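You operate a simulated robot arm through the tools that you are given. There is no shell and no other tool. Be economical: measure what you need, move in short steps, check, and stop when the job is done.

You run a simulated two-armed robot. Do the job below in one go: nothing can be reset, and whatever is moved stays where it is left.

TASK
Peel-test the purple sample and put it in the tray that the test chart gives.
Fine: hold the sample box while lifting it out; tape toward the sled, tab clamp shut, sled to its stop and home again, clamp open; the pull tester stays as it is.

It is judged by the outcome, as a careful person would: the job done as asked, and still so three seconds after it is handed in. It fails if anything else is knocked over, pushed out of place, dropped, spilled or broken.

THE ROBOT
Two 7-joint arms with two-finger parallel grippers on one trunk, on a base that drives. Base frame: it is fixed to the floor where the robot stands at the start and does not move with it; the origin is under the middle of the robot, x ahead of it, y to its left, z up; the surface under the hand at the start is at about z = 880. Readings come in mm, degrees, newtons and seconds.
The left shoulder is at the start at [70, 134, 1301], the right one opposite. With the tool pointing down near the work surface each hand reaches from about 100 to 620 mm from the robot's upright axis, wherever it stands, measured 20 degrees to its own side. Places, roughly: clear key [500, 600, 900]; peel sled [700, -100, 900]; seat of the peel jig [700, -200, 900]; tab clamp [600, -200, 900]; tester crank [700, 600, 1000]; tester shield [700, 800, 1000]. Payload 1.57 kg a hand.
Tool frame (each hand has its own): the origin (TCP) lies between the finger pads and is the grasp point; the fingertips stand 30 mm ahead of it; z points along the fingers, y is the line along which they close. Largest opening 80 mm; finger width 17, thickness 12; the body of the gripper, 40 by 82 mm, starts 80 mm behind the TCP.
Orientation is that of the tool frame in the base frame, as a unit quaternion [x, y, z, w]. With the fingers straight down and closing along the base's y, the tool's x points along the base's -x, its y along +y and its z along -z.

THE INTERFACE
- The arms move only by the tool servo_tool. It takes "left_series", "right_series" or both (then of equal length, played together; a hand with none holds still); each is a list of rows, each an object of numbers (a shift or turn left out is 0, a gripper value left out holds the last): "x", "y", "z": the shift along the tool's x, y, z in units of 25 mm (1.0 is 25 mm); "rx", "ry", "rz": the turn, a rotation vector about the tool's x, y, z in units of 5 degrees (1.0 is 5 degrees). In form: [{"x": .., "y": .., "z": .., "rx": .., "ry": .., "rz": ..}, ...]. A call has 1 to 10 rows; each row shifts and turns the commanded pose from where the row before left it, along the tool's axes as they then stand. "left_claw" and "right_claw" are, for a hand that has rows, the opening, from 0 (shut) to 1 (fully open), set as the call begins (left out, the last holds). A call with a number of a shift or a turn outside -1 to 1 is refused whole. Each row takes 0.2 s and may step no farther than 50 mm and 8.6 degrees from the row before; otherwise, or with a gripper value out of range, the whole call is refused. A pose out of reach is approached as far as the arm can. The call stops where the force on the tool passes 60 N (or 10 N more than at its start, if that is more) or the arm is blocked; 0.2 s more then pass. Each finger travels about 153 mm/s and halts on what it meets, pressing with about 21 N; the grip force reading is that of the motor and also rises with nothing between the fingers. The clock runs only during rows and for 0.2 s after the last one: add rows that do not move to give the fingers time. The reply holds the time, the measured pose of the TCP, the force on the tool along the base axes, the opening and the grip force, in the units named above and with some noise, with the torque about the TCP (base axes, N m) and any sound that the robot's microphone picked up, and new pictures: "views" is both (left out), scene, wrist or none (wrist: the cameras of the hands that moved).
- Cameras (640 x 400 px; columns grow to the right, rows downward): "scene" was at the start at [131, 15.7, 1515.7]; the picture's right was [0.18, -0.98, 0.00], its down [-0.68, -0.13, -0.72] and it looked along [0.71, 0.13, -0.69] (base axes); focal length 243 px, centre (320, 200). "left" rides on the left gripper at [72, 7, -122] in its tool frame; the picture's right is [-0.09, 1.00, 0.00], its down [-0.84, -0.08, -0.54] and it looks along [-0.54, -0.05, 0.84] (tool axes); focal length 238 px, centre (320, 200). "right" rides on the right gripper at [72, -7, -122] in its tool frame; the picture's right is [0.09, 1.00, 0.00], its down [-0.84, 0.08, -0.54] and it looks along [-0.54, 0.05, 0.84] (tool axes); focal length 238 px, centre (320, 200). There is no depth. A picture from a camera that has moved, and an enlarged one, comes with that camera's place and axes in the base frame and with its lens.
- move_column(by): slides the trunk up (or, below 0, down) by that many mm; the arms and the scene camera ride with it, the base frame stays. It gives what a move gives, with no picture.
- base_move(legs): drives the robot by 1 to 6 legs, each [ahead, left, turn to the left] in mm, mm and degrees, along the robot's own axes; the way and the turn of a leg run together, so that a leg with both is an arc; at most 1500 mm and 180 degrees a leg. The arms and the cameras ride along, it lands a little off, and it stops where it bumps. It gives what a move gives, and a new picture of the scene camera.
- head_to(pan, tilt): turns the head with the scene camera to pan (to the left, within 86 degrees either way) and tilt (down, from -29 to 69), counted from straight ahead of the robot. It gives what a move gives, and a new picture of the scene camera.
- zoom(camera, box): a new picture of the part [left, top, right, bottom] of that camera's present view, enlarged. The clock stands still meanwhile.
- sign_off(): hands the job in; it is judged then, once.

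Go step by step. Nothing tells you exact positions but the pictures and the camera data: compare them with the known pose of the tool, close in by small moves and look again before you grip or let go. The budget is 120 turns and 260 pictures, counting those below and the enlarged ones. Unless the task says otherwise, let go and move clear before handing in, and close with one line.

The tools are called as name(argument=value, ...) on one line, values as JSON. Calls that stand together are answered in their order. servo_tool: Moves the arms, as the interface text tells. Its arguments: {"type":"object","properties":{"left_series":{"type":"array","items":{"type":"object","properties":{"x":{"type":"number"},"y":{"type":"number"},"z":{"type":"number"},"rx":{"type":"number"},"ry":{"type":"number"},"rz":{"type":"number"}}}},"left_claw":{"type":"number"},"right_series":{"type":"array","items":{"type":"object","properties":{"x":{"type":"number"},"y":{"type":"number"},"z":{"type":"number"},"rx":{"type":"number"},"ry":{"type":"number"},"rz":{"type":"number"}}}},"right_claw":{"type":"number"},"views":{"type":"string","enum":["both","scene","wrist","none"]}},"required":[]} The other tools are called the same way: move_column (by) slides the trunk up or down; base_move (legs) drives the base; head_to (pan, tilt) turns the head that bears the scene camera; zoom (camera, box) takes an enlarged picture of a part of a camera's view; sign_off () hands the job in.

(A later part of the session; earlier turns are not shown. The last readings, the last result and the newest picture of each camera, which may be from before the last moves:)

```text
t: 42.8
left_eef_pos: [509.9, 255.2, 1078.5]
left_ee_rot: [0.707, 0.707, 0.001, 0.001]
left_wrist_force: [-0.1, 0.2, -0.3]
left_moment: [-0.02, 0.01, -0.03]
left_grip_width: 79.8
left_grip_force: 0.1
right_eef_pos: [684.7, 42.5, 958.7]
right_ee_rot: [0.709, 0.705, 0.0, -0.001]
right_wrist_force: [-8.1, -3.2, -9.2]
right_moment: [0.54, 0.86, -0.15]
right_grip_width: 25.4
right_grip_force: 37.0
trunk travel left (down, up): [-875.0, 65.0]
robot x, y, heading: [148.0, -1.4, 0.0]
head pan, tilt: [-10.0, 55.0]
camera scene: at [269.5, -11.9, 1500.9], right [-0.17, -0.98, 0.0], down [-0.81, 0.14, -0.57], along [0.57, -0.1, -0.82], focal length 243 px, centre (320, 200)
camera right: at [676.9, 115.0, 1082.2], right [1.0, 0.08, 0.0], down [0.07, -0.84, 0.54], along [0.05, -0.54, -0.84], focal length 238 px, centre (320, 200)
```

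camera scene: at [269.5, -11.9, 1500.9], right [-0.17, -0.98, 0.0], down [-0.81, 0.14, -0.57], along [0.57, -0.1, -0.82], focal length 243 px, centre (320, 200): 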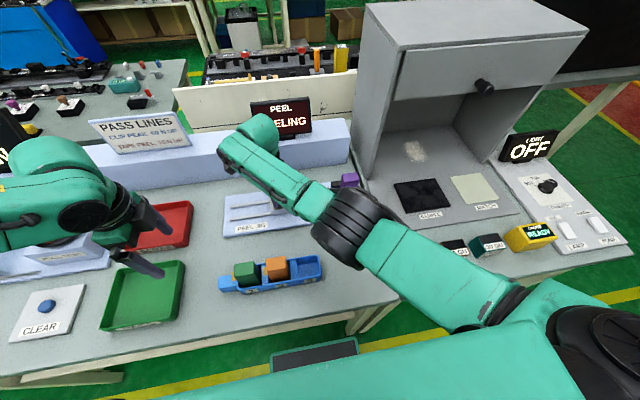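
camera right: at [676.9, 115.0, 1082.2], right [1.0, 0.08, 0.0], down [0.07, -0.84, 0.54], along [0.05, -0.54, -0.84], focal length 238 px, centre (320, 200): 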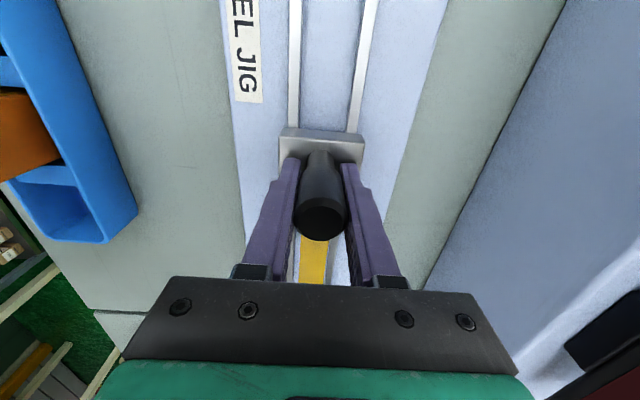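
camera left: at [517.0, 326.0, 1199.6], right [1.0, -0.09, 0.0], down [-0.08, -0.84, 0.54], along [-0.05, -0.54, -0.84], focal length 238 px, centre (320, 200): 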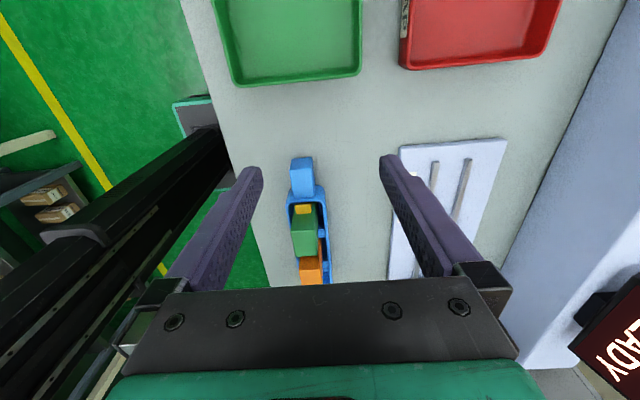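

The display shows PEELING. I'll continue.

servo_tool(right_series=[{"x": 0.3, "y": -0.02}, {"x": 0.3, "y": -0.02}, {"x": 0.3}, {"x": 0.3}, {"x": 0.3}, {"x": 0.3}, {"x": 0.3}, {"x": 0.3}, {"x": 0.3}, {"x": 0.3}], views="both")

```text
t: 45.0
left_eef_pos: [509.8, 254.8, 1077.9]
left_ee_rot: [0.707, 0.707, 0.0, -0.001]
left_wrist_force: [-0.1, -0.6, 0.3]
left_moment: [-0.05, 0.01, 0.0]
left_grip_width: 79.7
left_grip_force: 0.0
right_eef_pos: [671.5, 87.4, 964.2]
right_ee_rot: [0.705, 0.709, 0.002, -0.002]
right_wrist_force: [0.2, -1.0, -0.2]
right_moment: [0.0, 0.01, 0.03]
right_grip_width: 0.0
right_grip_force: 20.9
right hand out of reach, approached as far as the arm can: row 3, 4, 5, 6, 7, 10
trunk travel left (down, up): [-875.0, 65.0]
robot x, y, heading: [146.9, -3.8, -0.1]
head pan, tilt: [-10.0, 55.0]
camera scene: at [270.8, -11.8, 1500.7], right [-0.17, -0.98, 0.0], down [-0.81, 0.14, -0.57], along [0.56, -0.1, -0.82], focal length 243 px, centre (320, 200)
camera right: at [663.1, 159.3, 1086.7], right [1.0, 0.1, 0.0], down [0.08, -0.84, 0.54], along [0.05, -0.54, -0.84], focal length 238 px, centre (320, 200)
```

scene: 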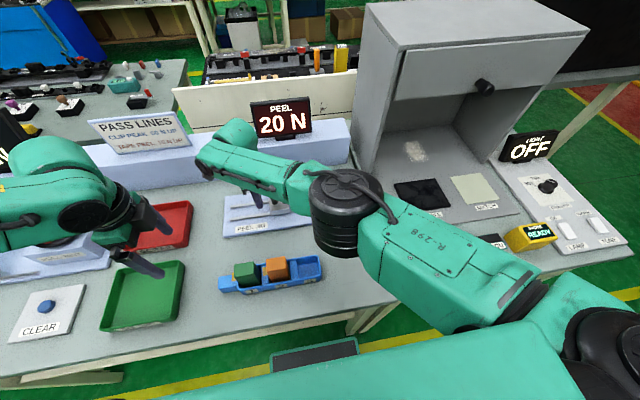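
right: 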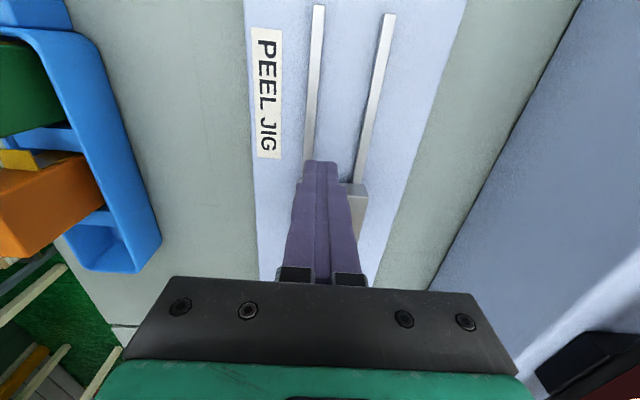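

The display reads 20 N, which is at or above 15 N and so a pass. The fingers slipped off the handle, perhaps at the stop. I'll raise the hand and look at the sled.

servo_tool(right_series=[{"z": -0.5}, {"z": -0.8}, {"z": -0.8}, {"z": -0.8}, {"z": -0.8}], right_claw=0, views="both")

zoom(camera="right", box=[220, 60, 460, 210])

zoom(camera="scene", box=[220, 90, 380, 190])

```text
t: 46.2
left_eef_pos: [509.2, 254.9, 1076.9]
left_ee_rot: [0.707, 0.707, 0.0, 0.0]
left_wrist_force: [-0.5, -0.3, 0.1]
left_moment: [0.0, 0.01, 0.01]
left_grip_width: 80.0
left_grip_force: 0.0
right_eef_pos: [672.7, 87.4, 1055.4]
right_ee_rot: [0.708, 0.706, 0.001, -0.001]
right_wrist_force: [0.2, -0.7, 0.6]
right_moment: [0.01, 0.03, 0.01]
right_grip_width: 0.0
right_grip_force: 20.9
trunk travel left (down, up): [-875.0, 65.0]
robot x, y, heading: [146.7, 1.1, 0.1]
head pan, tilt: [-10.0, 55.0]
camera scene: at [270.5, -11.9, 1500.7], right [-0.17, -0.98, 0.0], down [-0.81, 0.14, -0.57], along [0.56, -0.1, -0.82], focal length 243 px, centre (320, 200)
camera right: at [664.5, 160.1, 1178.9], right [1.0, 0.09, 0.0], down [0.08, -0.84, 0.54], along [0.05, -0.54, -0.84], focal length 238 px, centre (320, 200)
```

scene: 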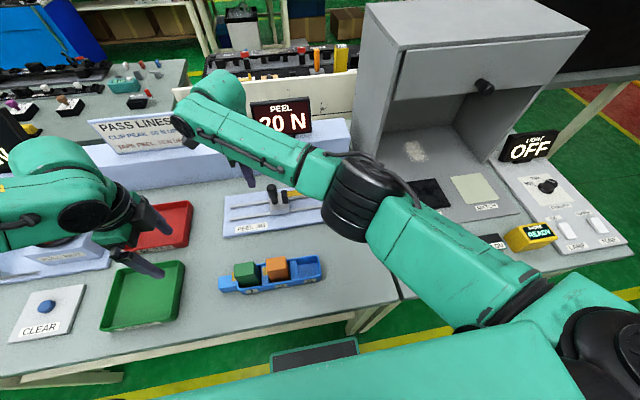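
right: 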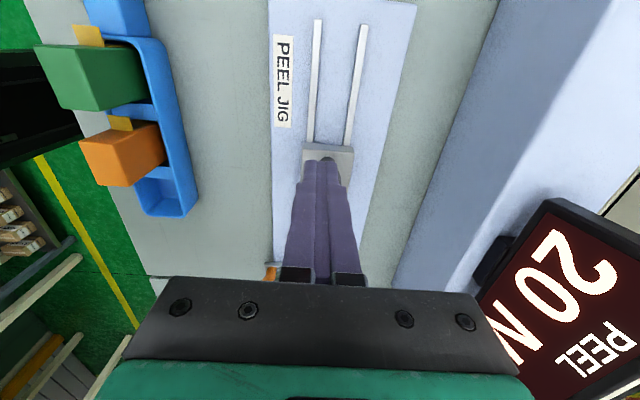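

```text
2.67 times, centred on (340, 135) of right
camera zoom: at [664.5, 160.1, 1178.9], right [1.0, 0.09, 0.0], down [0.08, -0.84, 0.54], along [0.05, -0.54, -0.84], focal length 636 px, centre (267, 373)
```

zoom: 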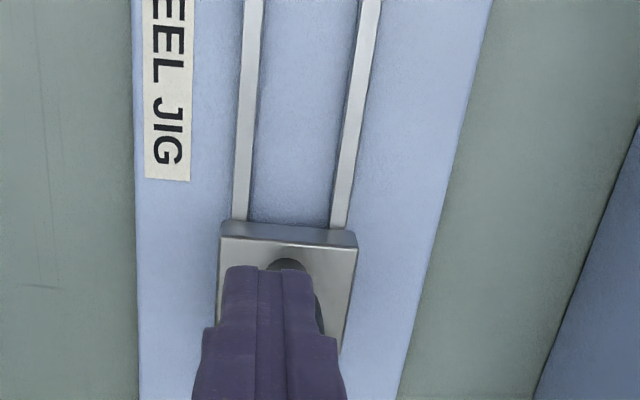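

```text
4.00 times, centred on (300, 140) of scene
camera zoom: at [270.5, -11.9, 1500.7], right [-0.17, -0.98, 0.0], down [-0.81, 0.14, -0.57], along [0.56, -0.1, -0.82], focal length 971 px, centre (400, 440)
```

zoom: 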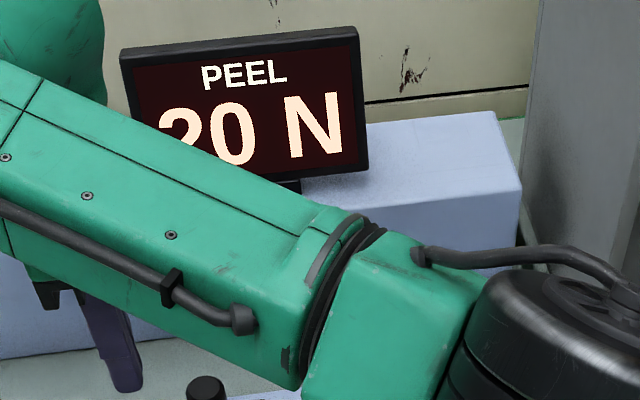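

The sled is at about y=42, some 116 mm out. To be sure it is at its stop, I'll regrip the handle there and pull gently while watching the force.

servo_tool(right_series=[{"x": -0.6, "y": 0.2}, {"x": -0.6, "y": 0.2}, {"x": -0.54}, {}], right_claw=0.8, views="wrist")

zoom(camera="right", box=[220, 60, 420, 200])

```text
t: 47.2
left_eef_pos: [509.3, 255.4, 1078.0]
left_ee_rot: [0.707, 0.707, 0.0, 0.0]
left_wrist_force: [-0.4, -0.2, -0.6]
left_moment: [-0.02, 0.01, -0.01]
left_grip_width: 80.2
left_grip_force: 0.0
right_eef_pos: [682.1, 44.0, 1055.9]
right_ee_rot: [0.708, 0.706, -0.001, -0.001]
right_wrist_force: [0.7, -0.3, 0.8]
right_moment: [0.01, -0.01, 0.0]
right_grip_width: 64.1
right_grip_force: 0.0
trunk travel left (down, up): [-875.0, 65.0]
robot x, y, heading: [150.2, 0.8, 0.1]
head pan, tilt: [-10.0, 55.0]
camera right: at [674.4, 116.7, 1178.5], right [1.0, 0.09, 0.0], down [0.08, -0.84, 0.54], along [0.05, -0.54, -0.84], focal length 238 px, centre (320, 200)
```

right: 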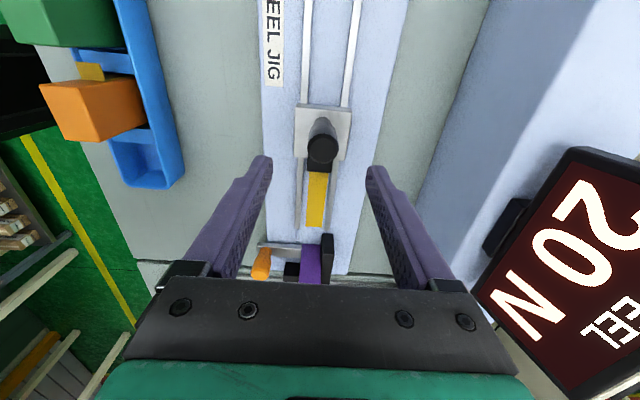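

```text
2.86 times, centred on (320, 130) of right
camera zoom: at [674.4, 116.7, 1178.5], right [1.0, 0.09, 0.0], down [0.08, -0.84, 0.54], along [0.05, -0.54, -0.84], focal length 681 px, centre (320, 400)
```

zoom: 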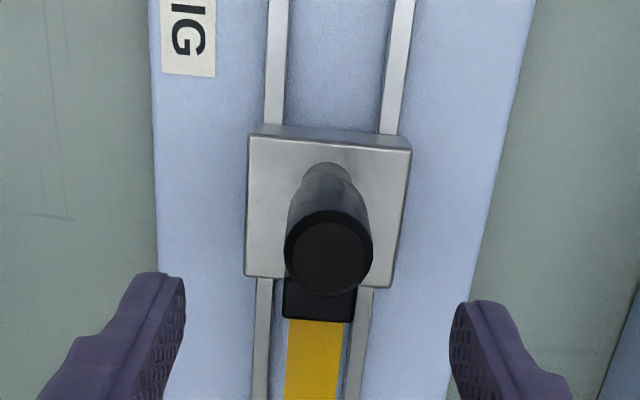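

The tape is fully peeled off and hangs from the sled. The handle is at (684, 42); I'll regrip and check the stop.

servo_tool(right_series=[{"x": -0.06, "y": 0.06, "z": 0.6}, {"z": 0.8}, {"z": 0.8}, {"z": 0.8}, {"z": 0.6}, {"z": 0.3}], views="none")

servo_tool(right_series=[{}, {}, {}], right_claw=0, views="wrist")

servo_tool(right_series=[{"x": 0.15}, {"x": 0.15}], views="none")

```text
t: 48.6
left_eef_pos: [509.9, 255.2, 1077.7]
left_ee_rot: [0.707, 0.707, 0.0, 0.0]
left_wrist_force: [-0.4, 0.3, 0.6]
left_moment: [-0.01, 0.0, -0.01]
left_grip_width: 79.9
left_grip_force: 0.0
right_eef_pos: [683.4, 43.1, 958.9]
right_ee_rot: [0.708, 0.706, 0.001, -0.001]
right_wrist_force: [0.5, 0.6, 0.3]
right_moment: [0.0, 0.0, 0.0]
right_grip_width: 64.0
right_grip_force: 0.0
trunk travel left (down, up): [-875.0, 65.0]
robot x, y, heading: [150.3, 1.1, 0.3]
head pan, tilt: [-10.0, 55.0]
```

```text
t: 49.4
left_eef_pos: [511.3, 254.8, 1077.8]
left_ee_rot: [0.707, 0.707, 0.0, 0.0]
left_wrist_force: [-0.1, 0.9, -1.2]
left_moment: [0.0, -0.02, 0.02]
left_grip_width: 79.9
left_grip_force: 0.1
right_eef_pos: [683.7, 43.9, 956.6]
right_ee_rot: [0.707, 0.707, 0.001, 0.0]
right_wrist_force: [7.2, -0.3, 4.1]
right_moment: [-0.44, 1.05, 0.04]
right_grip_width: 25.3
right_grip_force: 36.6
trunk travel left (down, up): [-875.0, 65.0]
robot x, y, heading: [151.6, -1.8, 0.2]
head pan, tilt: [-10.0, 55.0]
camera right: at [676.4, 115.1, 1080.8], right [1.0, 0.09, 0.0], down [0.08, -0.84, 0.54], along [0.05, -0.54, -0.84], focal length 238 px, centre (320, 200)
```

right: 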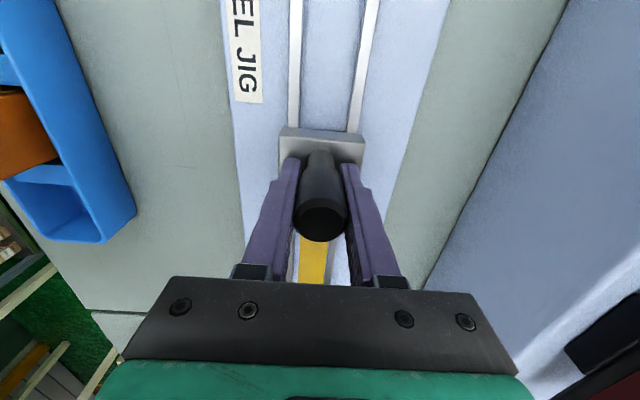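

```text
t: 50.0
left_eef_pos: [510.1, 252.4, 1077.8]
left_ee_rot: [0.707, 0.707, 0.001, 0.0]
left_wrist_force: [0.6, -0.2, -0.9]
left_moment: [0.0, 0.02, -0.03]
left_grip_width: 80.1
left_grip_force: 0.1
right_eef_pos: [683.2, 45.4, 958.3]
right_ee_rot: [0.709, 0.705, -0.001, -0.001]
right_wrist_force: [0.4, -7.8, -0.3]
right_moment: [-0.31, -0.7, -0.24]
right_grip_width: 25.5
right_grip_force: 36.9
trunk travel left (down, up): [-875.0, 65.0]
robot x, y, heading: [149.7, 0.1, 0.0]
head pan, tilt: [-10.0, 55.0]
```

servo_tool(right_series=[{"x": 0.15}, {}], views="none")

```text
t: 50.6
left_eef_pos: [510.8, 248.4, 1078.5]
left_ee_rot: [0.707, 0.707, 0.002, -0.002]
left_wrist_force: [0.0, 0.1, 0.5]
left_moment: [-0.01, -0.01, 0.04]
left_grip_width: 80.1
left_grip_force: 0.2
right_eef_pos: [684.6, 45.9, 957.8]
right_ee_rot: [0.709, 0.706, 0.0, 0.0]
right_wrist_force: [8.3, -22.8, 8.9]
right_moment: [-0.24, 1.06, -0.04]
right_grip_width: 25.6
right_grip_force: 36.5
trunk travel left (down, up): [-875.0, 65.0]
robot x, y, heading: [151.0, -5.1, -0.0]
head pan, tilt: [-10.0, 55.0]
```

The stop is confirmed: 23 N with no movement. Now I'll return the sled home.

servo_tool(right_series=[{"x": -0.4}, {"x": -0.4}, {"x": -0.4}, {"x": -0.4}, {"x": -0.4}, {"x": -0.4}, {"x": -0.4}, {"x": -0.4}, {"x": -0.4}, {"x": -0.4}], views="wrist")

```text
t: 52.8
left_eef_pos: [510.5, 256.3, 1076.9]
left_ee_rot: [0.708, 0.707, 0.0, 0.0]
left_wrist_force: [-0.2, 0.6, 1.1]
left_moment: [0.0, -0.02, 0.0]
left_grip_width: 80.2
left_grip_force: 0.1
right_eef_pos: [685.2, -45.8, 957.3]
right_ee_rot: [0.708, 0.706, 0.0, -0.001]
right_wrist_force: [7.7, 1.0, 5.3]
right_moment: [0.35, -0.81, -0.04]
right_grip_width: 26.0
right_grip_force: 36.8
trunk travel left (down, up): [-875.0, 65.0]
robot x, y, heading: [147.9, 1.2, 0.1]
head pan, tilt: [-10.0, 55.0]
camera right: at [676.4, 27.1, 1080.7], right [1.0, 0.09, 0.0], down [0.08, -0.84, 0.54], along [0.05, -0.54, -0.84], focal length 238 px, centre (320, 200)
```

right: 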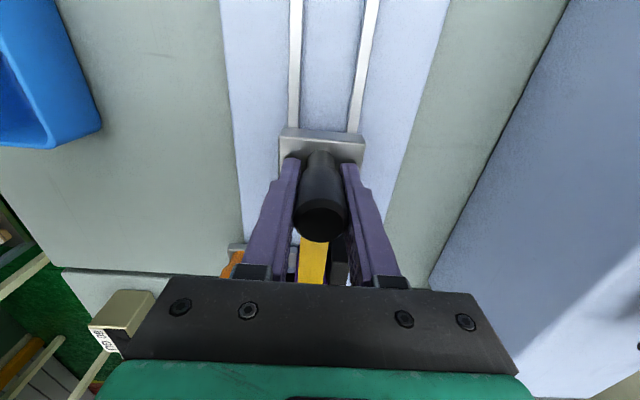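

servo_tool(right_series=[{"x": -0.3}, {"x": -0.3}, {"x": -0.25}, {"x": -0.2}], views="wrist")

servo_tool(right_series=[{"x": -0.15}, {"x": -0.15}], views="none")

```text
t: 53.8
left_eef_pos: [510.5, 254.7, 1076.9]
left_ee_rot: [0.707, 0.707, 0.001, 0.0]
left_wrist_force: [-0.5, 0.1, -0.2]
left_moment: [0.01, 0.0, -0.03]
left_grip_width: 79.9
left_grip_force: 0.2
right_eef_pos: [684.6, -72.1, 957.1]
right_ee_rot: [0.708, 0.706, 0.0, -0.001]
right_wrist_force: [9.3, 1.6, 6.1]
right_moment: [0.08, -1.01, 0.08]
right_grip_width: 26.1
right_grip_force: 37.3
trunk travel left (down, up): [-875.0, 65.0]
robot x, y, heading: [149.4, 0.9, -0.1]
head pan, tilt: [-10.0, 55.0]
camera right: at [676.5, 0.7, 1080.6], right [1.0, 0.09, 0.0], down [0.08, -0.84, 0.54], along [0.05, -0.54, -0.84], focal length 238 px, centre (320, 200)
```

right: 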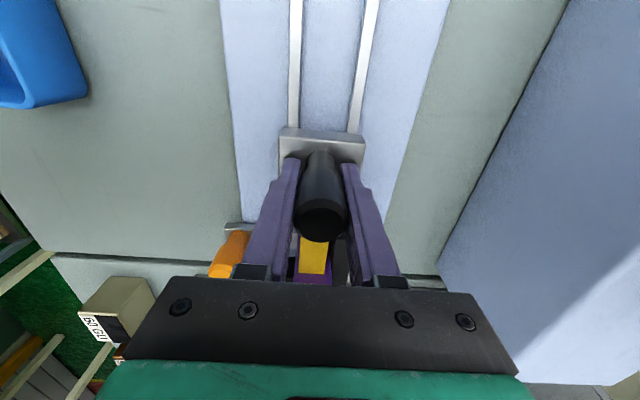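

```text
t: 54.4
left_eef_pos: [510.6, 258.9, 1076.2]
left_ee_rot: [0.706, 0.708, -0.001, 0.001]
left_wrist_force: [0.3, -0.5, -1.0]
left_moment: [-0.01, 0.01, -0.01]
left_grip_width: 80.0
left_grip_force: 0.1
right_eef_pos: [684.4, -76.0, 957.9]
right_ee_rot: [0.707, 0.707, 0.0, 0.0]
right_wrist_force: [10.1, 12.4, 7.7]
right_moment: [-0.75, -0.93, -0.17]
right_grip_width: 25.4
right_grip_force: 36.8
trunk travel left (down, up): [-875.0, 65.0]
robot x, y, heading: [148.3, -1.4, 0.0]
head pan, tilt: [-10.0, 55.0]
```

The sled is home against its stop, with 12 N building. I'll relax, release and rise.

servo_tool(right_series=[{"x": -0.08}, {"x": 0.1}], views="none")

servo_tool(right_series=[{}, {}, {}, {"z": -0.5}, {"z": -0.8}, {"z": -0.8}, {"z": -0.8}, {"z": -0.8}], right_claw=0.8, views="both")

zoom(camera="right", box=[220, 80, 420, 240])

zoom(camera="scene", box=[0, 180, 220, 340])

```text
t: 55.0
left_eef_pos: [511.2, 258.0, 1077.6]
left_ee_rot: [0.707, 0.707, -0.001, 0.002]
left_wrist_force: [0.4, -0.2, -0.7]
left_moment: [-0.02, 0.02, 0.02]
left_grip_width: 80.2
left_grip_force: 0.1
right_eef_pos: [685.1, -74.9, 957.0]
right_ee_rot: [0.707, 0.707, 0.0, -0.001]
right_wrist_force: [9.6, 11.8, 8.1]
right_moment: [0.77, -0.74, 0.15]
right_grip_width: 25.5
right_grip_force: 36.7
trunk travel left (down, up): [-875.0, 65.0]
robot x, y, heading: [152.4, -0.6, -0.0]
head pan, tilt: [-10.0, 55.0]
```

```text
t: 56.8
left_eef_pos: [510.0, 255.1, 1077.1]
left_ee_rot: [0.708, 0.707, -0.001, 0.0]
left_wrist_force: [0.1, -0.3, 0.3]
left_moment: [0.02, 0.02, 0.0]
left_grip_width: 80.0
left_grip_force: 0.1
right_eef_pos: [683.5, -78.2, 1048.8]
right_ee_rot: [0.708, 0.707, 0.001, -0.002]
right_wrist_force: [-0.4, 0.8, 0.1]
right_moment: [0.01, 0.0, -0.01]
right_grip_width: 63.9
right_grip_force: 0.1
trunk travel left (down, up): [-875.0, 65.0]
robot x, y, heading: [147.9, 1.2, -0.1]
head pan, tilt: [-10.0, 55.0]
camera scene: at [270.7, -11.4, 1500.7], right [-0.17, -0.98, 0.0], down [-0.81, 0.14, -0.57], along [0.56, -0.1, -0.82], focal length 243 px, centre (320, 200)
camera right: at [675.7, -6.2, 1173.3], right [1.0, 0.09, 0.0], down [0.08, -0.84, 0.54], along [0.05, -0.54, -0.84], focal length 238 px, centre (320, 200)
```

scene: 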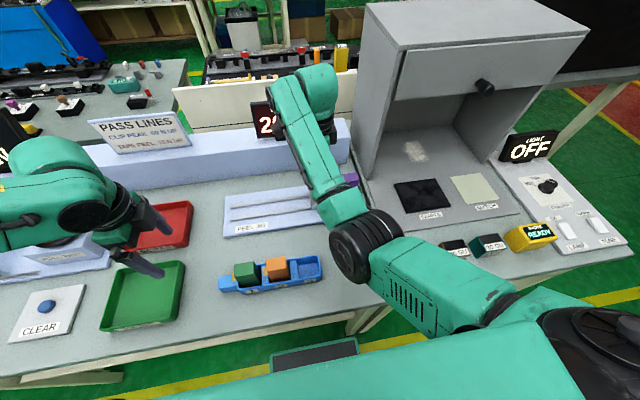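
right: 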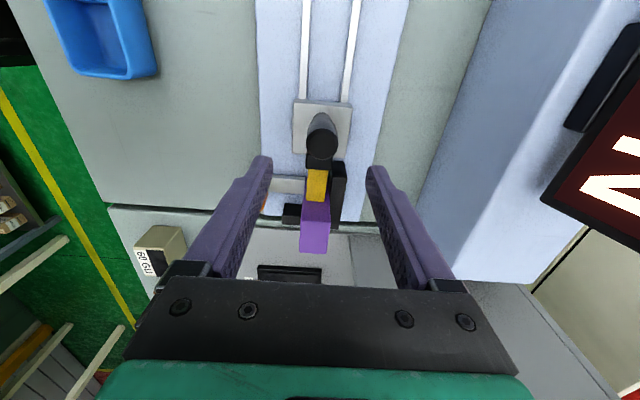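

```text
2.50 times, centred on (320, 160) of right
camera zoom: at [675.7, -6.2, 1173.3], right [1.0, 0.09, 0.0], down [0.08, -0.84, 0.54], along [0.05, -0.54, -0.84], focal length 596 px, centre (320, 300)
```

zoom: 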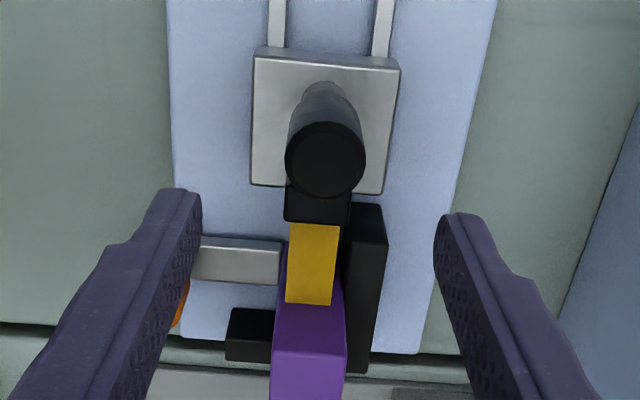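

```text
2.50 times, centred on (110, 260) of scene
camera zoom: at [270.7, -11.4, 1500.7], right [-0.17, -0.98, 0.0], down [-0.81, 0.14, -0.57], along [0.56, -0.1, -0.82], focal length 607 px, centre (845, 50)
```

zoom: 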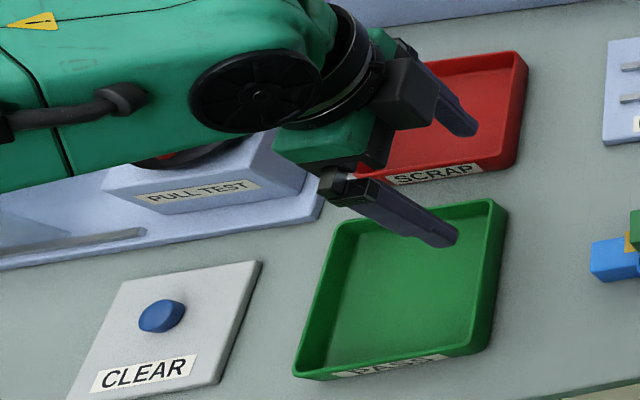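

The sled is home and the display still shows the result. Green is PASS and red is SCRAP, so purple goes in green. Next I'll open the clamp.

servo_tool(right_series=[{"x": -0.6, "y": -0.5}, {"x": -0.6, "y": -0.5}, {"x": -0.6, "y": -0.5}, {"x": -0.6, "y": -0.5}, {"x": -0.6, "y": -0.5}, {"x": -0.32, "y": -0.2}, {"z": 0.7}, {"z": 0.7}], right_claw=0.55, views="wrist")

zoom(camera="right", box=[260, 60, 460, 200])

```text
t: 58.8
left_eef_pos: [510.0, 254.7, 1077.0]
left_ee_rot: [0.707, 0.708, 0.0, -0.001]
left_wrist_force: [0.1, 0.2, 0.8]
left_moment: [-0.02, 0.01, 0.0]
left_grip_width: 79.9
left_grip_force: 0.1
right_eef_pos: [651.5, -208.8, 999.4]
right_ee_rot: [0.727, 0.686, -0.013, 0.032]
right_wrist_force: [-0.1, 0.2, 0.1]
right_moment: [-0.01, 0.02, 0.0]
right_grip_width: 44.0
right_grip_force: 0.2
right hand out of reach, approached as far as the arm can: row 1, 2, 3, 4, 5
trunk travel left (down, up): [-875.0, 65.0]
robot x, y, heading: [151.7, -0.4, -0.1]
head pan, tilt: [-10.0, 55.0]
stopped in row 8 (right hand): the arm was blocked; the commanded pose is now the measured one
camera right: at [645.8, -128.3, 1118.1], right [1.0, 0.03, 0.02], down [0.01, -0.8, 0.6], along [0.04, -0.59, -0.8], focal length 238 px, centre (320, 200)
```

right: 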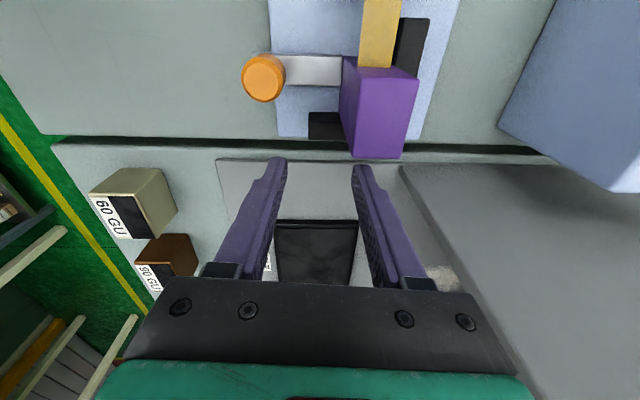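

```text
2.86 times, centred on (360, 130) of right
camera zoom: at [645.8, -128.3, 1118.1], right [1.0, 0.03, 0.02], down [0.01, -0.8, 0.6], along [0.04, -0.59, -0.8], focal length 681 px, centre (206, 400)
```

zoom: 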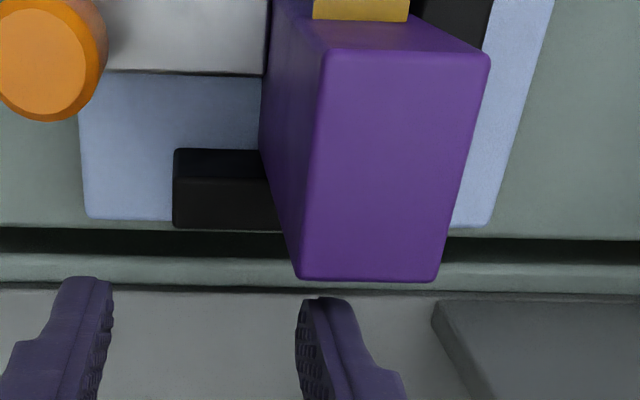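

The arm took an odd path and was blocked. I'll look before moving again.

head_to(pan=-20, tilt=50)

```text
t: 59.5
left_eef_pos: [510.2, 254.0, 1077.5]
left_ee_rot: [0.707, 0.707, 0.0, 0.0]
left_wrist_force: [-1.3, 0.5, -0.1]
left_moment: [-0.01, 0.0, 0.04]
left_grip_width: 80.1
left_grip_force: 0.0
right_eef_pos: [652.7, -208.7, 1000.3]
right_ee_rot: [0.727, 0.685, -0.013, 0.032]
right_wrist_force: [0.0, -0.5, -0.5]
right_moment: [0.01, -0.04, -0.02]
right_grip_width: 44.1
right_grip_force: 0.1
trunk travel left (down, up): [-875.0, 65.0]
robot x, y, heading: [148.1, -3.4, -0.0]
head pan, tilt: [-20.0, 50.0]
camera scene: at [272.1, -25.8, 1507.2], right [-0.34, -0.94, 0.0], down [-0.72, 0.26, -0.64], along [0.6, -0.22, -0.77], focal length 243 px, centre (320, 200)
```

scene: 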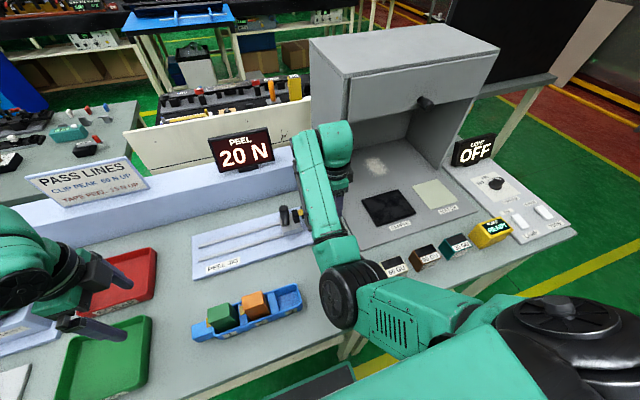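

servo_tool(right_series=[{"z": -0.5}, {"z": -0.6}, {"z": -0.8}, {"z": -0.8}, {"z": -0.8}, {"z": -0.8}], views="both")

```text
t: 60.9
left_eef_pos: [510.6, 255.6, 1077.1]
left_ee_rot: [0.707, 0.707, 0.0, -0.001]
left_wrist_force: [-0.4, -0.7, -0.3]
left_moment: [0.02, -0.01, 0.0]
left_grip_width: 79.9
left_grip_force: 0.1
right_eef_pos: [677.4, -210.7, 1086.6]
right_ee_rot: [0.726, 0.687, -0.011, 0.03]
right_wrist_force: [-0.5, 0.2, -0.6]
right_moment: [0.0, -0.03, -0.03]
right_grip_width: 44.0
right_grip_force: 0.1
right hand out of reach, approached as far as the arm can: row 4, 5, 6
trunk travel left (down, up): [-875.0, 65.0]
robot x, y, heading: [150.6, 0.3, 0.2]
head pan, tilt: [-20.0, 50.0]
camera scene: at [272.2, -25.7, 1507.2], right [-0.34, -0.94, 0.0], down [-0.72, 0.26, -0.64], along [0.6, -0.22, -0.77], focal length 243 px, centre (320, 200)
camera right: at [670.5, -130.3, 1204.9], right [1.0, 0.04, 0.02], down [0.02, -0.81, 0.59], along [0.04, -0.59, -0.81], focal length 238 px, centre (320, 200)
```

scene: 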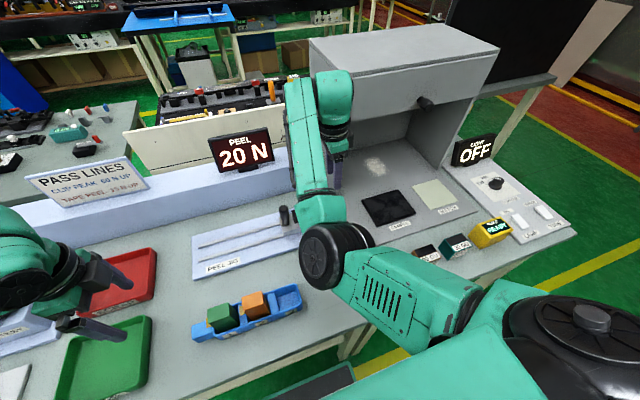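
right: 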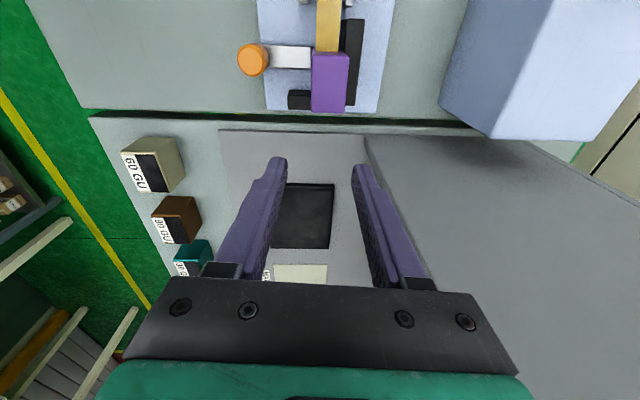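

The right elbow has swung under into an awkward posture. I'll unwind the hand by turning the yaw back while going up toward the starting posture.

servo_tool(right_series=[{"y": -0.6}, {"y": -0.6}, {"rz": -1, "y": -0.4}, {"rz": -1}, {"rz": -1}, {"rz": -1}, {"rz": -1}, {"rz": -1}, {"rz": -1}], views="scene")

```text
t: 62.9
left_eef_pos: [510.7, 254.7, 1077.6]
left_ee_rot: [0.707, 0.707, 0.0, 0.001]
left_wrist_force: [0.2, 0.0, 0.3]
left_moment: [-0.04, 0.02, -0.01]
left_grip_width: 80.2
left_grip_force: 0.0
right_eef_pos: [662.4, -225.4, 1068.0]
right_ee_rot: [0.489, 0.872, -0.024, 0.028]
right_wrist_force: [-0.1, -0.6, 0.9]
right_moment: [0.0, 0.04, 0.03]
right_grip_width: 44.0
right_grip_force: 0.1
right hand out of reach, approached as far as the arm can: row 1, 2, 3
trunk travel left (down, up): [-875.0, 65.0]
robot x, y, heading: [153.8, 0.5, -0.1]
head pan, tilt: [-20.0, 50.0]
camera scene: at [272.1, -25.7, 1507.2], right [-0.34, -0.94, 0.0], down [-0.72, 0.26, -0.64], along [0.6, -0.22, -0.77], focal length 243 px, centre (320, 200)
```

scene: 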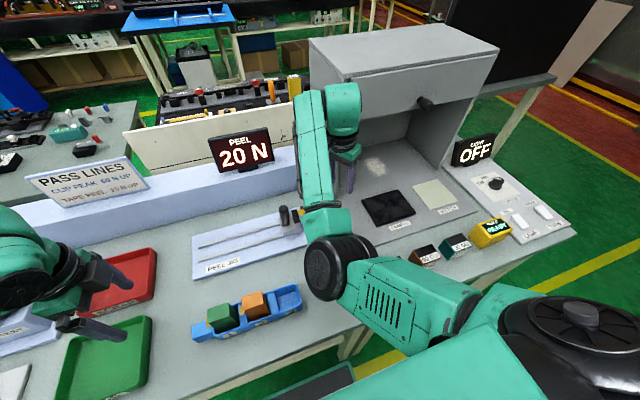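

servo_tool(right_series=[{"rz": -1}, {"rz": -1}, {"rz": -1}, {"rz": -1}, {"rz": -1}, {"rz": -1}, {"rz": -1}, {"rz": -1}, {"rz": -1}, {"rz": -1}], views="scene")

```text
t: 65.1
left_eef_pos: [509.2, 255.3, 1077.0]
left_ee_rot: [0.707, 0.707, 0.0, -0.001]
left_wrist_force: [0.1, 0.1, 0.6]
left_moment: [0.03, -0.03, 0.01]
left_grip_width: 80.0
left_grip_force: 0.1
right_eef_pos: [662.4, -224.8, 1068.5]
right_ee_rot: [0.074, 0.997, -0.033, 0.016]
right_wrist_force: [-0.3, 0.9, -0.6]
right_moment: [-0.03, -0.01, 0.03]
right_grip_width: 43.9
right_grip_force: 0.2
trunk travel left (down, up): [-875.0, 65.0]
robot x, y, heading: [149.1, 2.3, -0.2]
head pan, tilt: [-20.0, 50.0]
camera scene: at [272.2, -25.7, 1507.2], right [-0.34, -0.94, 0.0], down [-0.72, 0.26, -0.64], along [0.6, -0.22, -0.77], focal length 243 px, centre (320, 200)
```

scene: 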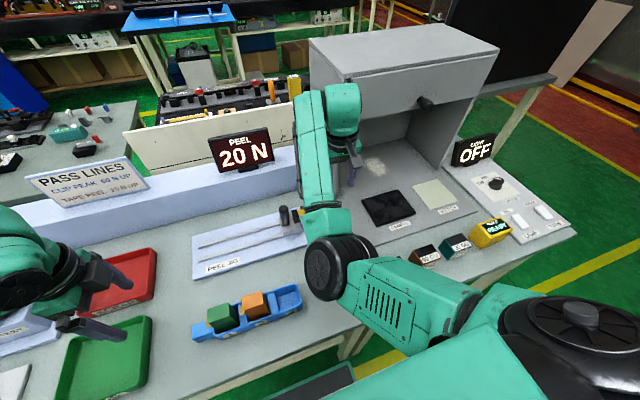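

Turning the yaw back restores reach. I'll level the tool and continue to yaw -90°, where the fingers again close along x with the camera on the right.

servo_tool(right_series=[{"rx": -0.72, "ry": 0.42}, {"rz": -1}, {"rz": -1}, {"rz": -1}, {"rz": -1}, {"rz": -1}, {"rz": -1}, {"rz": -1}, {"rz": -1}, {"rz": -1}], views="none")

servo_tool(right_series=[{"rz": -1}, {"rz": -1}, {"rz": -1}, {"rz": -1}, {"rz": -1}, {"rz": -1}, {"rz": -1}, {"rz": -1}, {"rz": -1}, {"rz": -0.7}], views="both")

```text
t: 67.3
left_eef_pos: [510.3, 254.6, 1078.9]
left_ee_rot: [0.707, 0.708, 0.001, 0.0]
left_wrist_force: [-0.2, -0.3, -0.7]
left_moment: [-0.04, -0.03, -0.01]
left_grip_width: 80.2
left_grip_force: 0.1
right_eef_pos: [665.9, -221.2, 1065.4]
right_ee_rot: [-0.317, 0.948, 0.005, 0.0]
right_wrist_force: [0.0, 0.3, 0.7]
right_moment: [0.02, 0.0, 0.01]
right_grip_width: 44.2
right_grip_force: 0.0
right hand out of reach, approached as far as the arm can: row 1
trunk travel left (down, up): [-875.0, 65.0]
robot x, y, heading: [149.1, 2.5, -0.3]
head pan, tilt: [-20.0, 50.0]
```

```text
t: 69.5
left_eef_pos: [510.4, 254.2, 1078.7]
left_ee_rot: [0.707, 0.708, 0.0, 0.0]
left_wrist_force: [0.4, 0.4, -0.1]
left_moment: [0.03, -0.01, 0.01]
left_grip_width: 79.9
left_grip_force: 0.0
right_eef_pos: [665.0, -221.4, 1065.9]
right_ee_rot: [-0.678, 0.735, 0.003, 0.001]
right_wrist_force: [0.1, -0.8, 1.0]
right_moment: [-0.02, 0.02, 0.0]
right_grip_width: 43.9
right_grip_force: 0.1
trunk travel left (down, up): [-875.0, 65.0]
robot x, y, heading: [149.1, -5.9, -0.2]
head pan, tilt: [-20.0, 50.0]
camera scene: at [272.2, -25.7, 1507.2], right [-0.34, -0.94, 0.0], down [-0.72, 0.26, -0.64], along [0.6, -0.22, -0.77], focal length 243 px, centre (320, 200)
camera right: at [664.9, -293.6, 1187.9], right [-1.0, -0.01, 0.0], down [-0.01, 0.84, 0.55], along [-0.01, 0.55, -0.84], focal length 238 px, centre (320, 200)
```

scene: 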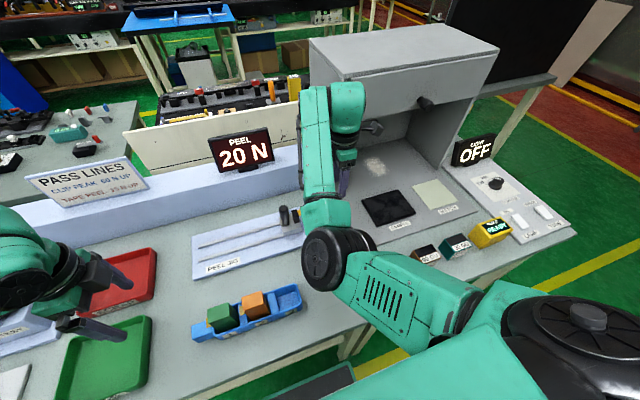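
right: 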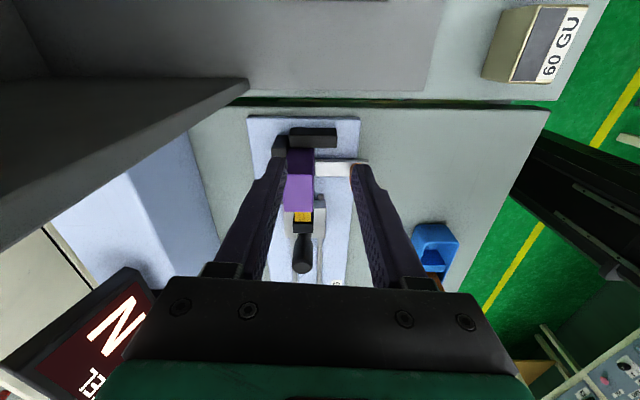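

servo_tool(right_series=[{"rz": -0.9}, {"x": -0.6, "y": 0.5}, {"x": -0.6, "y": 0.5}, {"x": -0.6, "y": 0.5}, {"x": -0.6, "y": 0.46}, {}], views="both")

```text
t: 70.9
left_eef_pos: [508.6, 254.4, 1078.8]
left_ee_rot: [0.707, 0.707, 0.0, 0.0]
left_wrist_force: [-0.3, -0.9, 0.7]
left_moment: [-0.01, 0.01, 0.02]
left_grip_width: 80.1
left_grip_force: 0.0
right_eef_pos: [660.6, -191.2, 1041.9]
right_ee_rot: [-0.695, 0.718, -0.011, 0.001]
right_wrist_force: [0.4, -0.7, 0.0]
right_moment: [0.02, 0.04, -0.02]
right_grip_width: 44.1
right_grip_force: 0.0
right hand out of reach, approached as far as the arm can: row 2, 3, 4, 5
trunk travel left (down, up): [-875.0, 65.0]
robot x, y, heading: [149.9, -0.5, -0.1]
head pan, tilt: [-20.0, 50.0]
camera scene: at [272.2, -25.7, 1507.2], right [-0.34, -0.94, 0.0], down [-0.72, 0.26, -0.64], along [0.6, -0.22, -0.77], focal length 243 px, centre (320, 200)
camera right: at [662.5, -261.5, 1165.2], right [-1.0, -0.06, -0.02], down [-0.06, 0.85, 0.53], along [-0.02, 0.53, -0.85], focal length 238 px, centre (320, 200)
```

scene: 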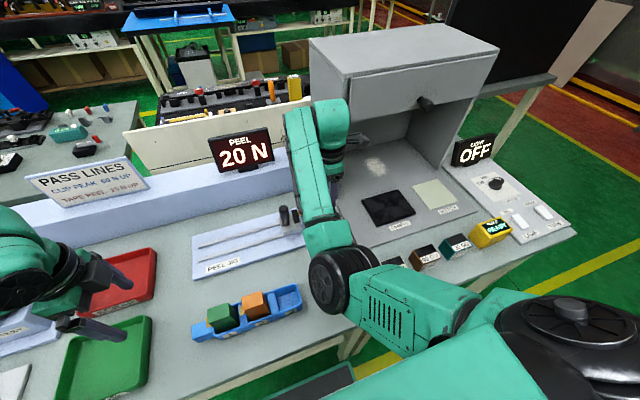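
right: 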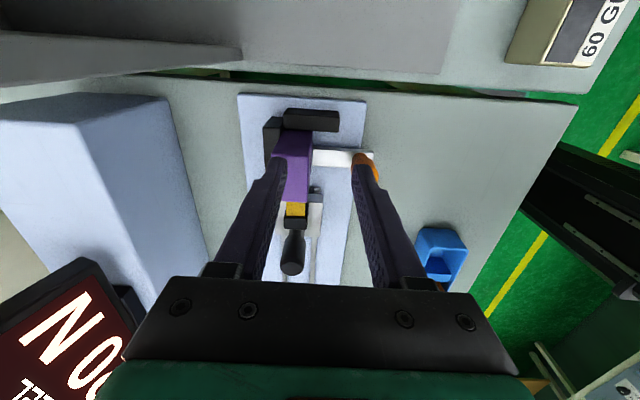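

The elbow posture still limits the right arm. I'll raise the hand high, back toward its starting pose, to let the elbow unfold.

servo_tool(right_series=[{"x": 0.4, "z": -0.5}, {"x": 0.4, "z": -0.8}, {"z": -1}, {"z": -1}, {"z": -1}, {"z": -1}, {"z": -1}, {"z": -1}, {"z": -1}, {"z": -1}], views="scene")

```text
t: 73.1
left_eef_pos: [509.0, 253.9, 1077.2]
left_ee_rot: [0.707, 0.707, 0.0, 0.0]
left_wrist_force: [-0.4, 0.6, -0.5]
left_moment: [0.0, -0.01, 0.02]
left_grip_width: 80.0
left_grip_force: 0.0
right_eef_pos: [704.9, -211.5, 1243.7]
right_ee_rot: [0.707, -0.707, -0.005, -0.002]
right_wrist_force: [-0.3, -0.1, 0.3]
right_moment: [-0.01, -0.03, -0.01]
right_grip_width: 44.1
right_grip_force: 0.0
right hand out of reach, approached as far as the arm can: row 1, 2, 3, 4, 5, 6, 7
trunk travel left (down, up): [-875.0, 65.0]
robot x, y, heading: [150.8, -1.6, -0.3]
head pan, tilt: [-20.0, 50.0]
camera scene: at [271.4, -25.6, 1507.3], right [-0.34, -0.94, 0.0], down [-0.72, 0.26, -0.64], along [0.6, -0.22, -0.77], focal length 243 px, centre (320, 200)
```

scene: 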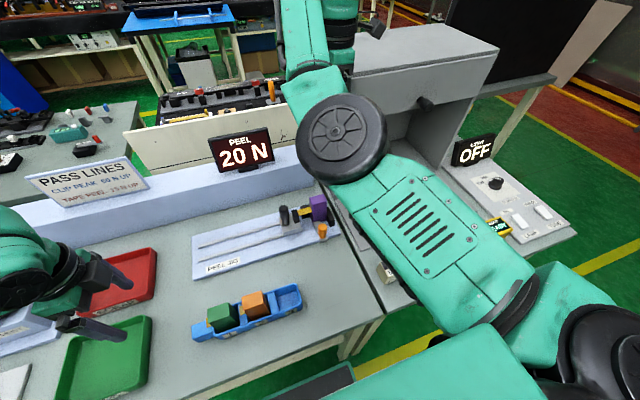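

servo_tool(right_series=[{"x": -0.5, "y": 0.3, "z": -0.6}, {"x": -0.5, "y": 0.5, "z": -0.6}, {"x": -0.5, "y": 0.5, "z": -0.6}, {"x": -0.5, "y": 0.5, "z": -0.6}, {"y": 0.5, "z": -0.6}, {"y": 0.5, "z": -0.6}, {"y": 0.5}, {"y": 0.5}], views="scene")

```text
t: 74.9
left_eef_pos: [509.5, 253.7, 1077.2]
left_ee_rot: [0.707, 0.707, 0.001, 0.0]
left_wrist_force: [-0.9, 0.1, 0.3]
left_moment: [0.0, -0.02, 0.0]
left_grip_width: 80.0
left_grip_force: 0.1
right_eef_pos: [688.5, -202.9, 1314.0]
right_ee_rot: [-0.682, 0.731, 0.005, 0.029]
right_wrist_force: [-0.8, 0.1, 0.0]
right_moment: [0.0, -0.01, -0.01]
right_grip_width: 44.1
right_grip_force: 0.0
right hand out of reach, approached as far as the arm can: row 1, 2, 3, 4, 5, 6, 7, 8
trunk travel left (down, up): [-875.0, 65.0]
robot x, y, heading: [151.1, -4.9, 0.3]
head pan, tilt: [-20.0, 50.0]
camera scene: at [271.2, -26.8, 1507.3], right [-0.34, -0.94, 0.0], down [-0.72, 0.26, -0.64], along [0.6, -0.22, -0.77], focal length 243 px, centre (320, 200)
```

scene: 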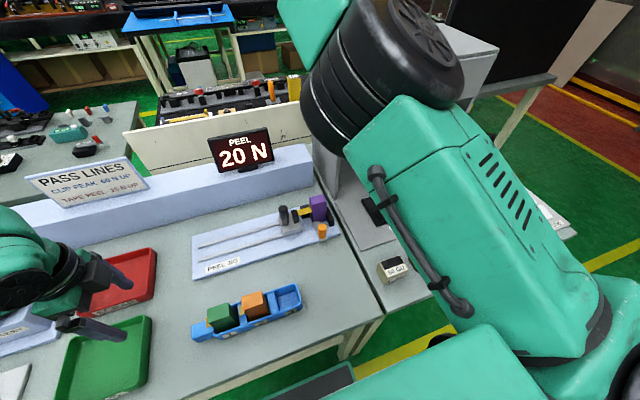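

servo_tool(right_series=[{"rz": 1}, {"rz": 1}, {"rz": 1}, {"rz": 1}, {"rz": 1}, {"rz": 1}, {"rz": 1}, {"rz": 1}, {"rz": 1}], views="scene")

```text
t: 76.9
left_eef_pos: [509.2, 254.0, 1076.9]
left_ee_rot: [0.707, 0.707, 0.0, 0.001]
left_wrist_force: [0.4, -0.2, -0.1]
left_moment: [-0.01, 0.01, 0.01]
left_grip_width: 79.9
left_grip_force: 0.1
right_eef_pos: [671.7, -194.3, 1304.7]
right_ee_rot: [-0.375, 0.927, 0.012, 0.004]
right_wrist_force: [-1.2, 1.2, 0.3]
right_moment: [-0.01, 0.0, -0.03]
right_grip_width: 44.1
right_grip_force: 0.0
trunk travel left (down, up): [-875.0, 65.0]
robot x, y, heading: [152.6, -1.2, -0.1]
head pan, tilt: [-20.0, 50.0]
camera scene: at [272.3, -25.8, 1507.2], right [-0.34, -0.94, 0.0], down [-0.72, 0.26, -0.64], along [0.6, -0.22, -0.77], focal length 243 px, centre (320, 200)
```

scene: 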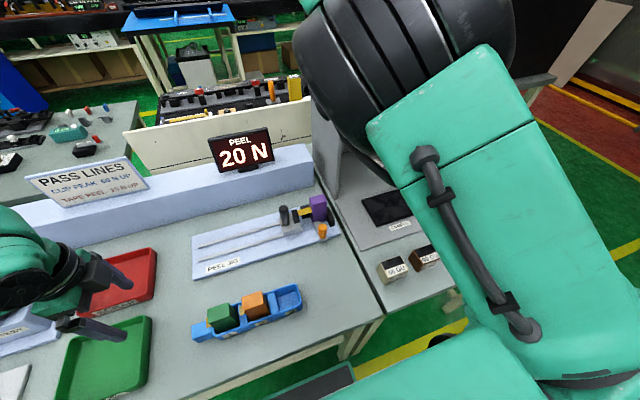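

servo_tool(right_series=[{"rz": 1}, {"rz": 1}, {"rz": 1}, {"rz": 1}, {"rz": 1}, {"rz": 1}, {"rz": 1}, {"rz": 1}, {"rz": 0.8}], views="none")

servo_tool(right_series=[{"x": 0.5, "y": 0.2}, {"x": 0.5, "y": 0.2}, {"x": 0.5, "y": 0.2}, {"x": 0.5, "y": 0.2}, {"x": 0.5, "y": 0.2}, {"x": 0.5, "y": 0.2}], views="scene")

```text
t: 78.9
left_eef_pos: [509.0, 255.3, 1077.8]
left_ee_rot: [0.707, 0.707, 0.0, 0.001]
left_wrist_force: [-0.7, -0.3, -0.9]
left_moment: [0.02, -0.02, -0.01]
left_grip_width: 80.1
left_grip_force: 0.2
right_eef_pos: [672.4, -194.2, 1303.9]
right_ee_rot: [0.0, 1.0, 0.011, -0.003]
right_wrist_force: [-1.2, -0.4, -0.2]
right_moment: [-0.03, -0.01, -0.01]
right_grip_width: 44.1
right_grip_force: 0.0
trunk travel left (down, up): [-875.0, 65.0]
robot x, y, heading: [153.3, 0.9, 0.0]
head pan, tilt: [-20.0, 50.0]
```

```text
t: 80.3
left_eef_pos: [509.1, 254.6, 1077.2]
left_ee_rot: [0.707, 0.707, 0.0, 0.001]
left_wrist_force: [0.1, -0.4, -0.7]
left_moment: [0.01, 0.02, -0.02]
left_grip_width: 80.2
left_grip_force: 0.1
right_eef_pos: [656.5, -204.3, 1313.8]
right_ee_rot: [0.004, 1.0, 0.014, -0.009]
right_wrist_force: [0.1, 0.2, -0.2]
right_moment: [-0.02, 0.01, 0.02]
right_grip_width: 43.9
right_grip_force: 0.0
right hand out of reach, approached as far as the arm can: row 1, 2, 3, 4, 5, 6
trunk travel left (down, up): [-875.0, 65.0]
robot x, y, heading: [150.8, -1.0, 0.2]
head pan, tilt: [-20.0, 50.0]
camera scene: at [272.0, -25.8, 1507.3], right [-0.34, -0.94, 0.0], down [-0.72, 0.26, -0.64], along [0.6, -0.22, -0.77], focal length 243 px, centre (320, 200)
```

scene: 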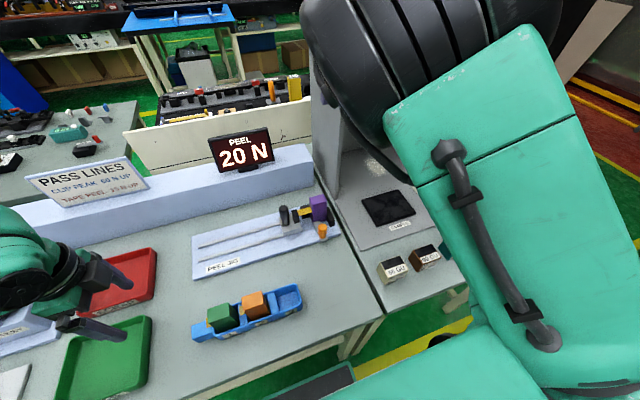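

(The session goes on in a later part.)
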